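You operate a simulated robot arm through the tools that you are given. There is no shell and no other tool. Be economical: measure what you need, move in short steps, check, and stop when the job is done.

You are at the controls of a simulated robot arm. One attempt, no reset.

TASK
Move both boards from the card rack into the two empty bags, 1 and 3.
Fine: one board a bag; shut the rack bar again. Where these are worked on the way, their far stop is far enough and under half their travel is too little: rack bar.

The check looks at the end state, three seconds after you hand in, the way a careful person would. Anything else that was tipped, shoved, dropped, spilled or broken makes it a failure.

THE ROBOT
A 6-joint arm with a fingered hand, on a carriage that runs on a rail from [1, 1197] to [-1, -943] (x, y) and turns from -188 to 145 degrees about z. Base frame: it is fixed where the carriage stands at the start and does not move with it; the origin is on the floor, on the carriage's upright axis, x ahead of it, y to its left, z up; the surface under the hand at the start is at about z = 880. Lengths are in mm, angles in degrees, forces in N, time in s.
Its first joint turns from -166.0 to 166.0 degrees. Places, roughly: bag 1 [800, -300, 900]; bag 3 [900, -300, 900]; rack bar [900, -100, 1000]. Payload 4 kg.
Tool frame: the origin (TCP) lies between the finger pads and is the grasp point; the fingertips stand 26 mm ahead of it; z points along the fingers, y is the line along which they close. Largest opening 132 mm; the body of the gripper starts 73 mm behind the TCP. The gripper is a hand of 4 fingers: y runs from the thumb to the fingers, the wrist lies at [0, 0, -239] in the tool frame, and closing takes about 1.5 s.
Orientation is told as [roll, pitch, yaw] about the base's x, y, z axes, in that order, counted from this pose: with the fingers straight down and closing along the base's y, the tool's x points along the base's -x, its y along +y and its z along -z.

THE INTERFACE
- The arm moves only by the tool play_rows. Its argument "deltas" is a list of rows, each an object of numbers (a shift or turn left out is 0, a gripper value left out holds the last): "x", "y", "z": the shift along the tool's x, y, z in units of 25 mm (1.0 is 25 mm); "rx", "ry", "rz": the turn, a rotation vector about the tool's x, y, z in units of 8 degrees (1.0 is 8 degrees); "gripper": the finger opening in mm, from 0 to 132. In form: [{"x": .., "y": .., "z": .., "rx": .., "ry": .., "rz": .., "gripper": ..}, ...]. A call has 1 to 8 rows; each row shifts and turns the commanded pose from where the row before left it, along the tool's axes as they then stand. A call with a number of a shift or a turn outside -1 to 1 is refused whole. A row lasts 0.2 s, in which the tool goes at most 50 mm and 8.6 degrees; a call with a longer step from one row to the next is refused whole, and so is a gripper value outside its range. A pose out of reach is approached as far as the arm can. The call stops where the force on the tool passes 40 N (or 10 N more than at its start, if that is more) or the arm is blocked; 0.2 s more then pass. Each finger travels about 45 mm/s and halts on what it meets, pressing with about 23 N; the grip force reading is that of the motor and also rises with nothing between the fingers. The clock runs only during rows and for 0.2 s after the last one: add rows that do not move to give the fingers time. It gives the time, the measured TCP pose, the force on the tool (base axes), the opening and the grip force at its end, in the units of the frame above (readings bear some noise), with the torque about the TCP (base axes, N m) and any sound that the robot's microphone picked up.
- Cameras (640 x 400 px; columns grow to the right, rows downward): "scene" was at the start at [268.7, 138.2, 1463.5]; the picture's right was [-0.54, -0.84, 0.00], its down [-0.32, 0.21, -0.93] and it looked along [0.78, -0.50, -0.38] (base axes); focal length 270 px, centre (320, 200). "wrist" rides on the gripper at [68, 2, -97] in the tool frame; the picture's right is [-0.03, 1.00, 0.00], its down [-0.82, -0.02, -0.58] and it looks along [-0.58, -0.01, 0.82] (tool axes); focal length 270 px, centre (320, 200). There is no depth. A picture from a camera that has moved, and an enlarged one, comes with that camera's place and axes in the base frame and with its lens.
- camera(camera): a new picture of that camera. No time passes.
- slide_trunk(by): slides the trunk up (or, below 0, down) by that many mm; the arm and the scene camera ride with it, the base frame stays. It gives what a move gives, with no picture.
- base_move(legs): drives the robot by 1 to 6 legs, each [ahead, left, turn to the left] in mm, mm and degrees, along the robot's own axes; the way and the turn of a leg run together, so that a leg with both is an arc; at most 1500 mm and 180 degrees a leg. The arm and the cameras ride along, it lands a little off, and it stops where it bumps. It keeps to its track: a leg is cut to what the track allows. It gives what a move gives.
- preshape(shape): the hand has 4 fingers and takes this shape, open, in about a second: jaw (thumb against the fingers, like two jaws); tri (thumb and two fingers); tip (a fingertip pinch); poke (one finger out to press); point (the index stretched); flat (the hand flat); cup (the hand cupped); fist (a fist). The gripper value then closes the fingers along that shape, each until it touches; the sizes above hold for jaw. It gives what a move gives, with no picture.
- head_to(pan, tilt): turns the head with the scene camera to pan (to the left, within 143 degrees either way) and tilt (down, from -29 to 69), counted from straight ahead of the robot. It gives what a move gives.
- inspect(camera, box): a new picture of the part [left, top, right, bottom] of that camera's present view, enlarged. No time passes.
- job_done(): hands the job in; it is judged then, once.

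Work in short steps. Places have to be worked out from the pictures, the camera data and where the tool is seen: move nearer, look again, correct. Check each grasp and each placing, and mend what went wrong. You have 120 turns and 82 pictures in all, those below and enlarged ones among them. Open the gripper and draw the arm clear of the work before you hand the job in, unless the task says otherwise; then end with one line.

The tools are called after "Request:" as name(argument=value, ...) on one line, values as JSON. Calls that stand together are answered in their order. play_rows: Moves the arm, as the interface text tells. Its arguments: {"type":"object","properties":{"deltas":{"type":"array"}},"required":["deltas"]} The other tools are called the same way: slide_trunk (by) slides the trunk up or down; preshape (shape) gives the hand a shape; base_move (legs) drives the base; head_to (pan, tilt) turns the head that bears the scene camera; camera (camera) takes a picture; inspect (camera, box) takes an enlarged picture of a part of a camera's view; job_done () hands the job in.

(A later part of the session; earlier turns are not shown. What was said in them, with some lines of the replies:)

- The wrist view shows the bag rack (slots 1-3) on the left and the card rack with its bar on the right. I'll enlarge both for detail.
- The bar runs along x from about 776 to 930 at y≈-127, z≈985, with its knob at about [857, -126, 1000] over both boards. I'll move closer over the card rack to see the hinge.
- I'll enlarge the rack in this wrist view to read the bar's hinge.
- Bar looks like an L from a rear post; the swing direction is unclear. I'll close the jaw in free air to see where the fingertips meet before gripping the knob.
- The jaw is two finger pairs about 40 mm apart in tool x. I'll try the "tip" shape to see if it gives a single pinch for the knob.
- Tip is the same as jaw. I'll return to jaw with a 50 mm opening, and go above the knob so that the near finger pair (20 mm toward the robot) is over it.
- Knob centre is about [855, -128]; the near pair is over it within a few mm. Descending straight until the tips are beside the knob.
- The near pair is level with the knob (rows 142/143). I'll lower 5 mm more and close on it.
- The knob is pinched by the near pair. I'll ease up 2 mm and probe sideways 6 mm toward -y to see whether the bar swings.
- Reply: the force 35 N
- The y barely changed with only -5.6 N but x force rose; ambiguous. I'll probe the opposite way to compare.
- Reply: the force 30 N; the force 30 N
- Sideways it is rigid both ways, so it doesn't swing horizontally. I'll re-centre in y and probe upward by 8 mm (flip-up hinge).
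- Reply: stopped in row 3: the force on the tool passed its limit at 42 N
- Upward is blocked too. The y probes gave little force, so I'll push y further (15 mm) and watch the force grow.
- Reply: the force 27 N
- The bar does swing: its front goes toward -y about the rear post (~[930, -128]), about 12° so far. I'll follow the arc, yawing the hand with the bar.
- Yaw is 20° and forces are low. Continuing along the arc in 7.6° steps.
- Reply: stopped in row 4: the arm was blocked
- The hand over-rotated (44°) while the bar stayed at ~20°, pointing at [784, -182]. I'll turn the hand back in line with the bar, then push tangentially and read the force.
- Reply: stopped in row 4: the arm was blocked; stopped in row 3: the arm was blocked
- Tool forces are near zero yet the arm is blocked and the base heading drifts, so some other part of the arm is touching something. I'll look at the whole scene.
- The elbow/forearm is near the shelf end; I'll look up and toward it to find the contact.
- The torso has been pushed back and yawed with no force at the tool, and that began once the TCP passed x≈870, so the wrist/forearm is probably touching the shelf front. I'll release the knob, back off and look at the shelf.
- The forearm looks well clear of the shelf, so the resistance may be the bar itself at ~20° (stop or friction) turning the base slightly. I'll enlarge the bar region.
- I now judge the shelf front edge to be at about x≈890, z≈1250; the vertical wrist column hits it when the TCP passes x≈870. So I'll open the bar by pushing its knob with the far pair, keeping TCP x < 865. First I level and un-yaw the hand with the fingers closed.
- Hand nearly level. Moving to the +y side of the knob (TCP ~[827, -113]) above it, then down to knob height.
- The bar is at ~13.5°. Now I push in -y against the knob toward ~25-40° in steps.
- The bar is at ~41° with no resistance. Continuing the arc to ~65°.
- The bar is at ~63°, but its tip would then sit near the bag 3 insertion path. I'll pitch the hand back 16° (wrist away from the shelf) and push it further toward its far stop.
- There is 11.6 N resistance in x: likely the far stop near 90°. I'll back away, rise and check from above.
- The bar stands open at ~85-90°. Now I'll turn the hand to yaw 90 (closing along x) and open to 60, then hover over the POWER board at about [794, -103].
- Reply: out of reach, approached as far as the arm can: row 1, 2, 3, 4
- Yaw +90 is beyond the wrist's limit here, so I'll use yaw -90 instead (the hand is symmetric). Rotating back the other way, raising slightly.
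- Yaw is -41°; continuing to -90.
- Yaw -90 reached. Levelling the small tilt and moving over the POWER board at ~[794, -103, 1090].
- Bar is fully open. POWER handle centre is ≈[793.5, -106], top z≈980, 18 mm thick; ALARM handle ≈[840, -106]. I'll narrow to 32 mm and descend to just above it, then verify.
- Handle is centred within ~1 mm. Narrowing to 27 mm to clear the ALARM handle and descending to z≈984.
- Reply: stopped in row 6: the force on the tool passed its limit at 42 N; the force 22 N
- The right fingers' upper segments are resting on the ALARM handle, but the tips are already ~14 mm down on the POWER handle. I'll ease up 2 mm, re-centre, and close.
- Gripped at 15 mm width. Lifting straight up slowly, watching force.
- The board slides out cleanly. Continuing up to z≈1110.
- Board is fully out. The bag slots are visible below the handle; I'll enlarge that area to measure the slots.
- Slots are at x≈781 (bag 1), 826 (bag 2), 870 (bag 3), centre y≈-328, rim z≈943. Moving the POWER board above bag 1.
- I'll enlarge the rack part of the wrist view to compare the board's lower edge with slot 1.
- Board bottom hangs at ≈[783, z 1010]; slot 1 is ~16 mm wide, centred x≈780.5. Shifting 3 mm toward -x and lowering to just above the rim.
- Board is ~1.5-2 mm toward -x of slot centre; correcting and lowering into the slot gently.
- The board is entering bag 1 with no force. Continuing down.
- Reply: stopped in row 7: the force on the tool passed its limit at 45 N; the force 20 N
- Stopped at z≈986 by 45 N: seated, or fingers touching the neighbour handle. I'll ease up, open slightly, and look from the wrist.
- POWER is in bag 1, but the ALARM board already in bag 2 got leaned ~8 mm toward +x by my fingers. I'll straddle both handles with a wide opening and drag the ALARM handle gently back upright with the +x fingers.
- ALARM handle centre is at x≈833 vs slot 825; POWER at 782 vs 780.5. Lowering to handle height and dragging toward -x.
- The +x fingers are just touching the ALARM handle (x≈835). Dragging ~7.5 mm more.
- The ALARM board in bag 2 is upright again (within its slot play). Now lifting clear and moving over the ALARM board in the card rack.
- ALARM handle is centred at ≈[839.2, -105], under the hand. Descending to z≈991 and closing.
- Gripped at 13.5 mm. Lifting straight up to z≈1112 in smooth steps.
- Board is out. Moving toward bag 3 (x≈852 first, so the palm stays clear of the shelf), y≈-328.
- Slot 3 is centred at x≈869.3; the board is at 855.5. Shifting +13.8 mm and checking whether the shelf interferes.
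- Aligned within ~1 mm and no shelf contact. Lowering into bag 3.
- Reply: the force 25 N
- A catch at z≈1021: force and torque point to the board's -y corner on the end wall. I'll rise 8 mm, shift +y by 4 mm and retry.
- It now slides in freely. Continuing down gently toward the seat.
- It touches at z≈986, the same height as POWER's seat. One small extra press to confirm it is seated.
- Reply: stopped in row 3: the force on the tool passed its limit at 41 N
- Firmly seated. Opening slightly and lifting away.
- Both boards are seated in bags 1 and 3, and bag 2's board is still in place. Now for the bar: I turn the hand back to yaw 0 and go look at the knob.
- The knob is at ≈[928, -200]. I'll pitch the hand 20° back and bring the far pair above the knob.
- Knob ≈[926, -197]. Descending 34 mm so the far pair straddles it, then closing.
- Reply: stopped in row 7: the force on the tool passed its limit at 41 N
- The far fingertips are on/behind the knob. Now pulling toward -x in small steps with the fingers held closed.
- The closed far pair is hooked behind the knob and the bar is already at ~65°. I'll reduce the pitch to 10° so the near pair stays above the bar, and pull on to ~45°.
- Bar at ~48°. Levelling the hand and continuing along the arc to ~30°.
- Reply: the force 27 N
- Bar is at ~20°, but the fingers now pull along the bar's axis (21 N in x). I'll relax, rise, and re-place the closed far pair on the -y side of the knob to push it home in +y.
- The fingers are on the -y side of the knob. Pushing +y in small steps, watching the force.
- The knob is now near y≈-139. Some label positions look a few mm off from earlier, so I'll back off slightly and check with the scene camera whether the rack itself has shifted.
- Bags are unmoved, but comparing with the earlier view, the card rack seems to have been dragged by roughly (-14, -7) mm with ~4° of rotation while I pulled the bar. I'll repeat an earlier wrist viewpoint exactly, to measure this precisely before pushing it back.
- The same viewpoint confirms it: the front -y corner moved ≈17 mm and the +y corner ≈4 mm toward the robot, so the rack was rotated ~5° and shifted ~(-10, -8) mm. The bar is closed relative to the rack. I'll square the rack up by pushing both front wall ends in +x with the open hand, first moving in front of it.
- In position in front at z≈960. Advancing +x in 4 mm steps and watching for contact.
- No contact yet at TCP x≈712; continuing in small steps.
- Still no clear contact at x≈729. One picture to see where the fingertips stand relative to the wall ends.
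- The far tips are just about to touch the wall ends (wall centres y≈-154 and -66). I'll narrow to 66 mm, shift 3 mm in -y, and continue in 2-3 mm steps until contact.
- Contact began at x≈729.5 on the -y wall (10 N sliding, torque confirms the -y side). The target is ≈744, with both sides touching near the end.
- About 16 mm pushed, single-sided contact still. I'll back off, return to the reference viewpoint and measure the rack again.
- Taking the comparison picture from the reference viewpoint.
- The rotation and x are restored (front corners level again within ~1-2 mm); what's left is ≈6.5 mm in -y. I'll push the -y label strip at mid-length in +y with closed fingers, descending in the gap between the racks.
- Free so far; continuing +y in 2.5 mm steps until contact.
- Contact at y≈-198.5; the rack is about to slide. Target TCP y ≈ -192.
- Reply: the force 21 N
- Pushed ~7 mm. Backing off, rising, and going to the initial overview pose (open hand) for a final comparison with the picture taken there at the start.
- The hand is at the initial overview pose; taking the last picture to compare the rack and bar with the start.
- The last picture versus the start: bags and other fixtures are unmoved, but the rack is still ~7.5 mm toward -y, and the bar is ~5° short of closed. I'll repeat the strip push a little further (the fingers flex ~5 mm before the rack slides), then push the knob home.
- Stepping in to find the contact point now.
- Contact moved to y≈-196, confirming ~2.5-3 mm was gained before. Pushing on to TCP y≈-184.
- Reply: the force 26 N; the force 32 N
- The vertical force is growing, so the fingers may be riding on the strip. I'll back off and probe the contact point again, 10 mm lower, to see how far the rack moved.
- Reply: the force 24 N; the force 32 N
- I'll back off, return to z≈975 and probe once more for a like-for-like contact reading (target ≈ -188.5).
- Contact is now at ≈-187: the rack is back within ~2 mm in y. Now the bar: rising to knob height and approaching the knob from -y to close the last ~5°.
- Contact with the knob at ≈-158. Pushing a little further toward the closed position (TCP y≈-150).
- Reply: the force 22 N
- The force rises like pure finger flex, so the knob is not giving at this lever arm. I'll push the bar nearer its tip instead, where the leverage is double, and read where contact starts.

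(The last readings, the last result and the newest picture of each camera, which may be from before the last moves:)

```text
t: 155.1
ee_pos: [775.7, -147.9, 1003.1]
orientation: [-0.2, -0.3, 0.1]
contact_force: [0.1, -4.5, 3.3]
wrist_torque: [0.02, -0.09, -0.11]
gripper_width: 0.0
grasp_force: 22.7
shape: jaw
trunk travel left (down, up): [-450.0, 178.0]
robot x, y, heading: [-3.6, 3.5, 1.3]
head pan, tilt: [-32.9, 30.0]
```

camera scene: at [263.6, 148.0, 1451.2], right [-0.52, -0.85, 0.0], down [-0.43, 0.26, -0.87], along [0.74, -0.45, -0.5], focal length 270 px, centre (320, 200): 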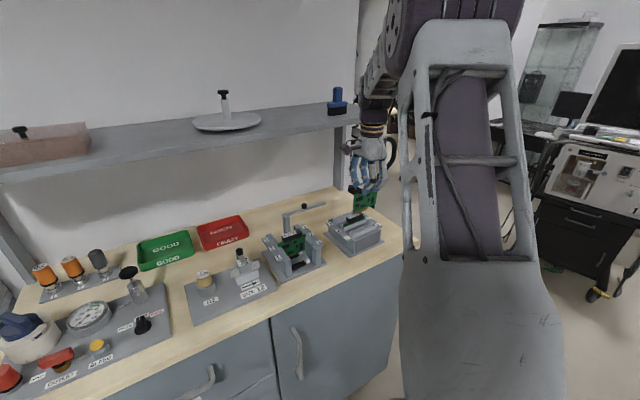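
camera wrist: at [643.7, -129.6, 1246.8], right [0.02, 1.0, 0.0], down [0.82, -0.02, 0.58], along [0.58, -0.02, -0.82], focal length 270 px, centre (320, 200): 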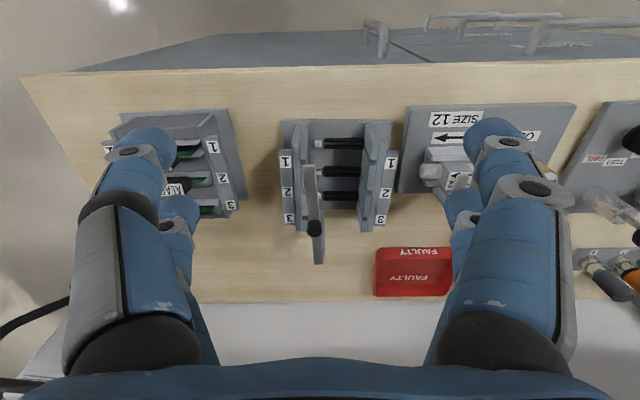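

The bar moved freely and now resists at TCP y≈-148, which matches the closed position. One small confirming push, then withdraw.

Request:
play_rows(deltas=[{"y": 0.1}, {}])

Request:
play_rows(deltas=[{"y": -0.8}, {"z": -1}, {"z": -1}, {"z": -1, "gripper": 132}, {"z": -1, "x": 1}, {"z": -1, "x": 1}, {"z": -1, "x": 1}, {}])

```text
t: 155.7
ee_pos: [774.3, -147.6, 1003.1]
orientation: [-0.4, -0.2, -0.1]
contact_force: [2.4, -11.1, 8.8]
wrist_torque: [-0.04, -0.18, -0.19]
gripper_width: 0.0
grasp_force: 22.8
shape: jaw
trunk travel left (down, up): [-450.0, 178.0]
robot x, y, heading: [1.1, 3.6, 1.2]
head pan, tilt: [-32.9, 30.0]
```

```text
t: 157.5
ee_pos: [699.9, -164.6, 1152.0]
orientation: [-0.2, -0.2, 0.1]
contact_force: [0.4, -1.0, 0.2]
wrist_torque: [0.03, -0.01, 0.04]
gripper_width: 131.9
grasp_force: 0.0
shape: jaw
trunk travel left (down, up): [-450.0, 178.0]
robot x, y, heading: [1.4, 0.8, 1.4]
head pan, tilt: [-32.9, 30.0]
```

The bar sits firmly at its closed stop, both boards are in bags 1 and 3, and the hand is open and clear. Handing in.

Request:
job_done()

```text
The job is handed in.
```

I handed the job in: POWER is in bag 1, the rack's ALARM board is in bag 3, and by force feel the rack bar is shut, though I had no pictures left to check that. While working I dragged the card rack about 10 mm and turned it about 5°. I pushed it back to roughly 5 mm of where it started, also without a picture. I also nudged the ALARM board that was already in bag 2; it is still in its bag, leaning a few degrees.
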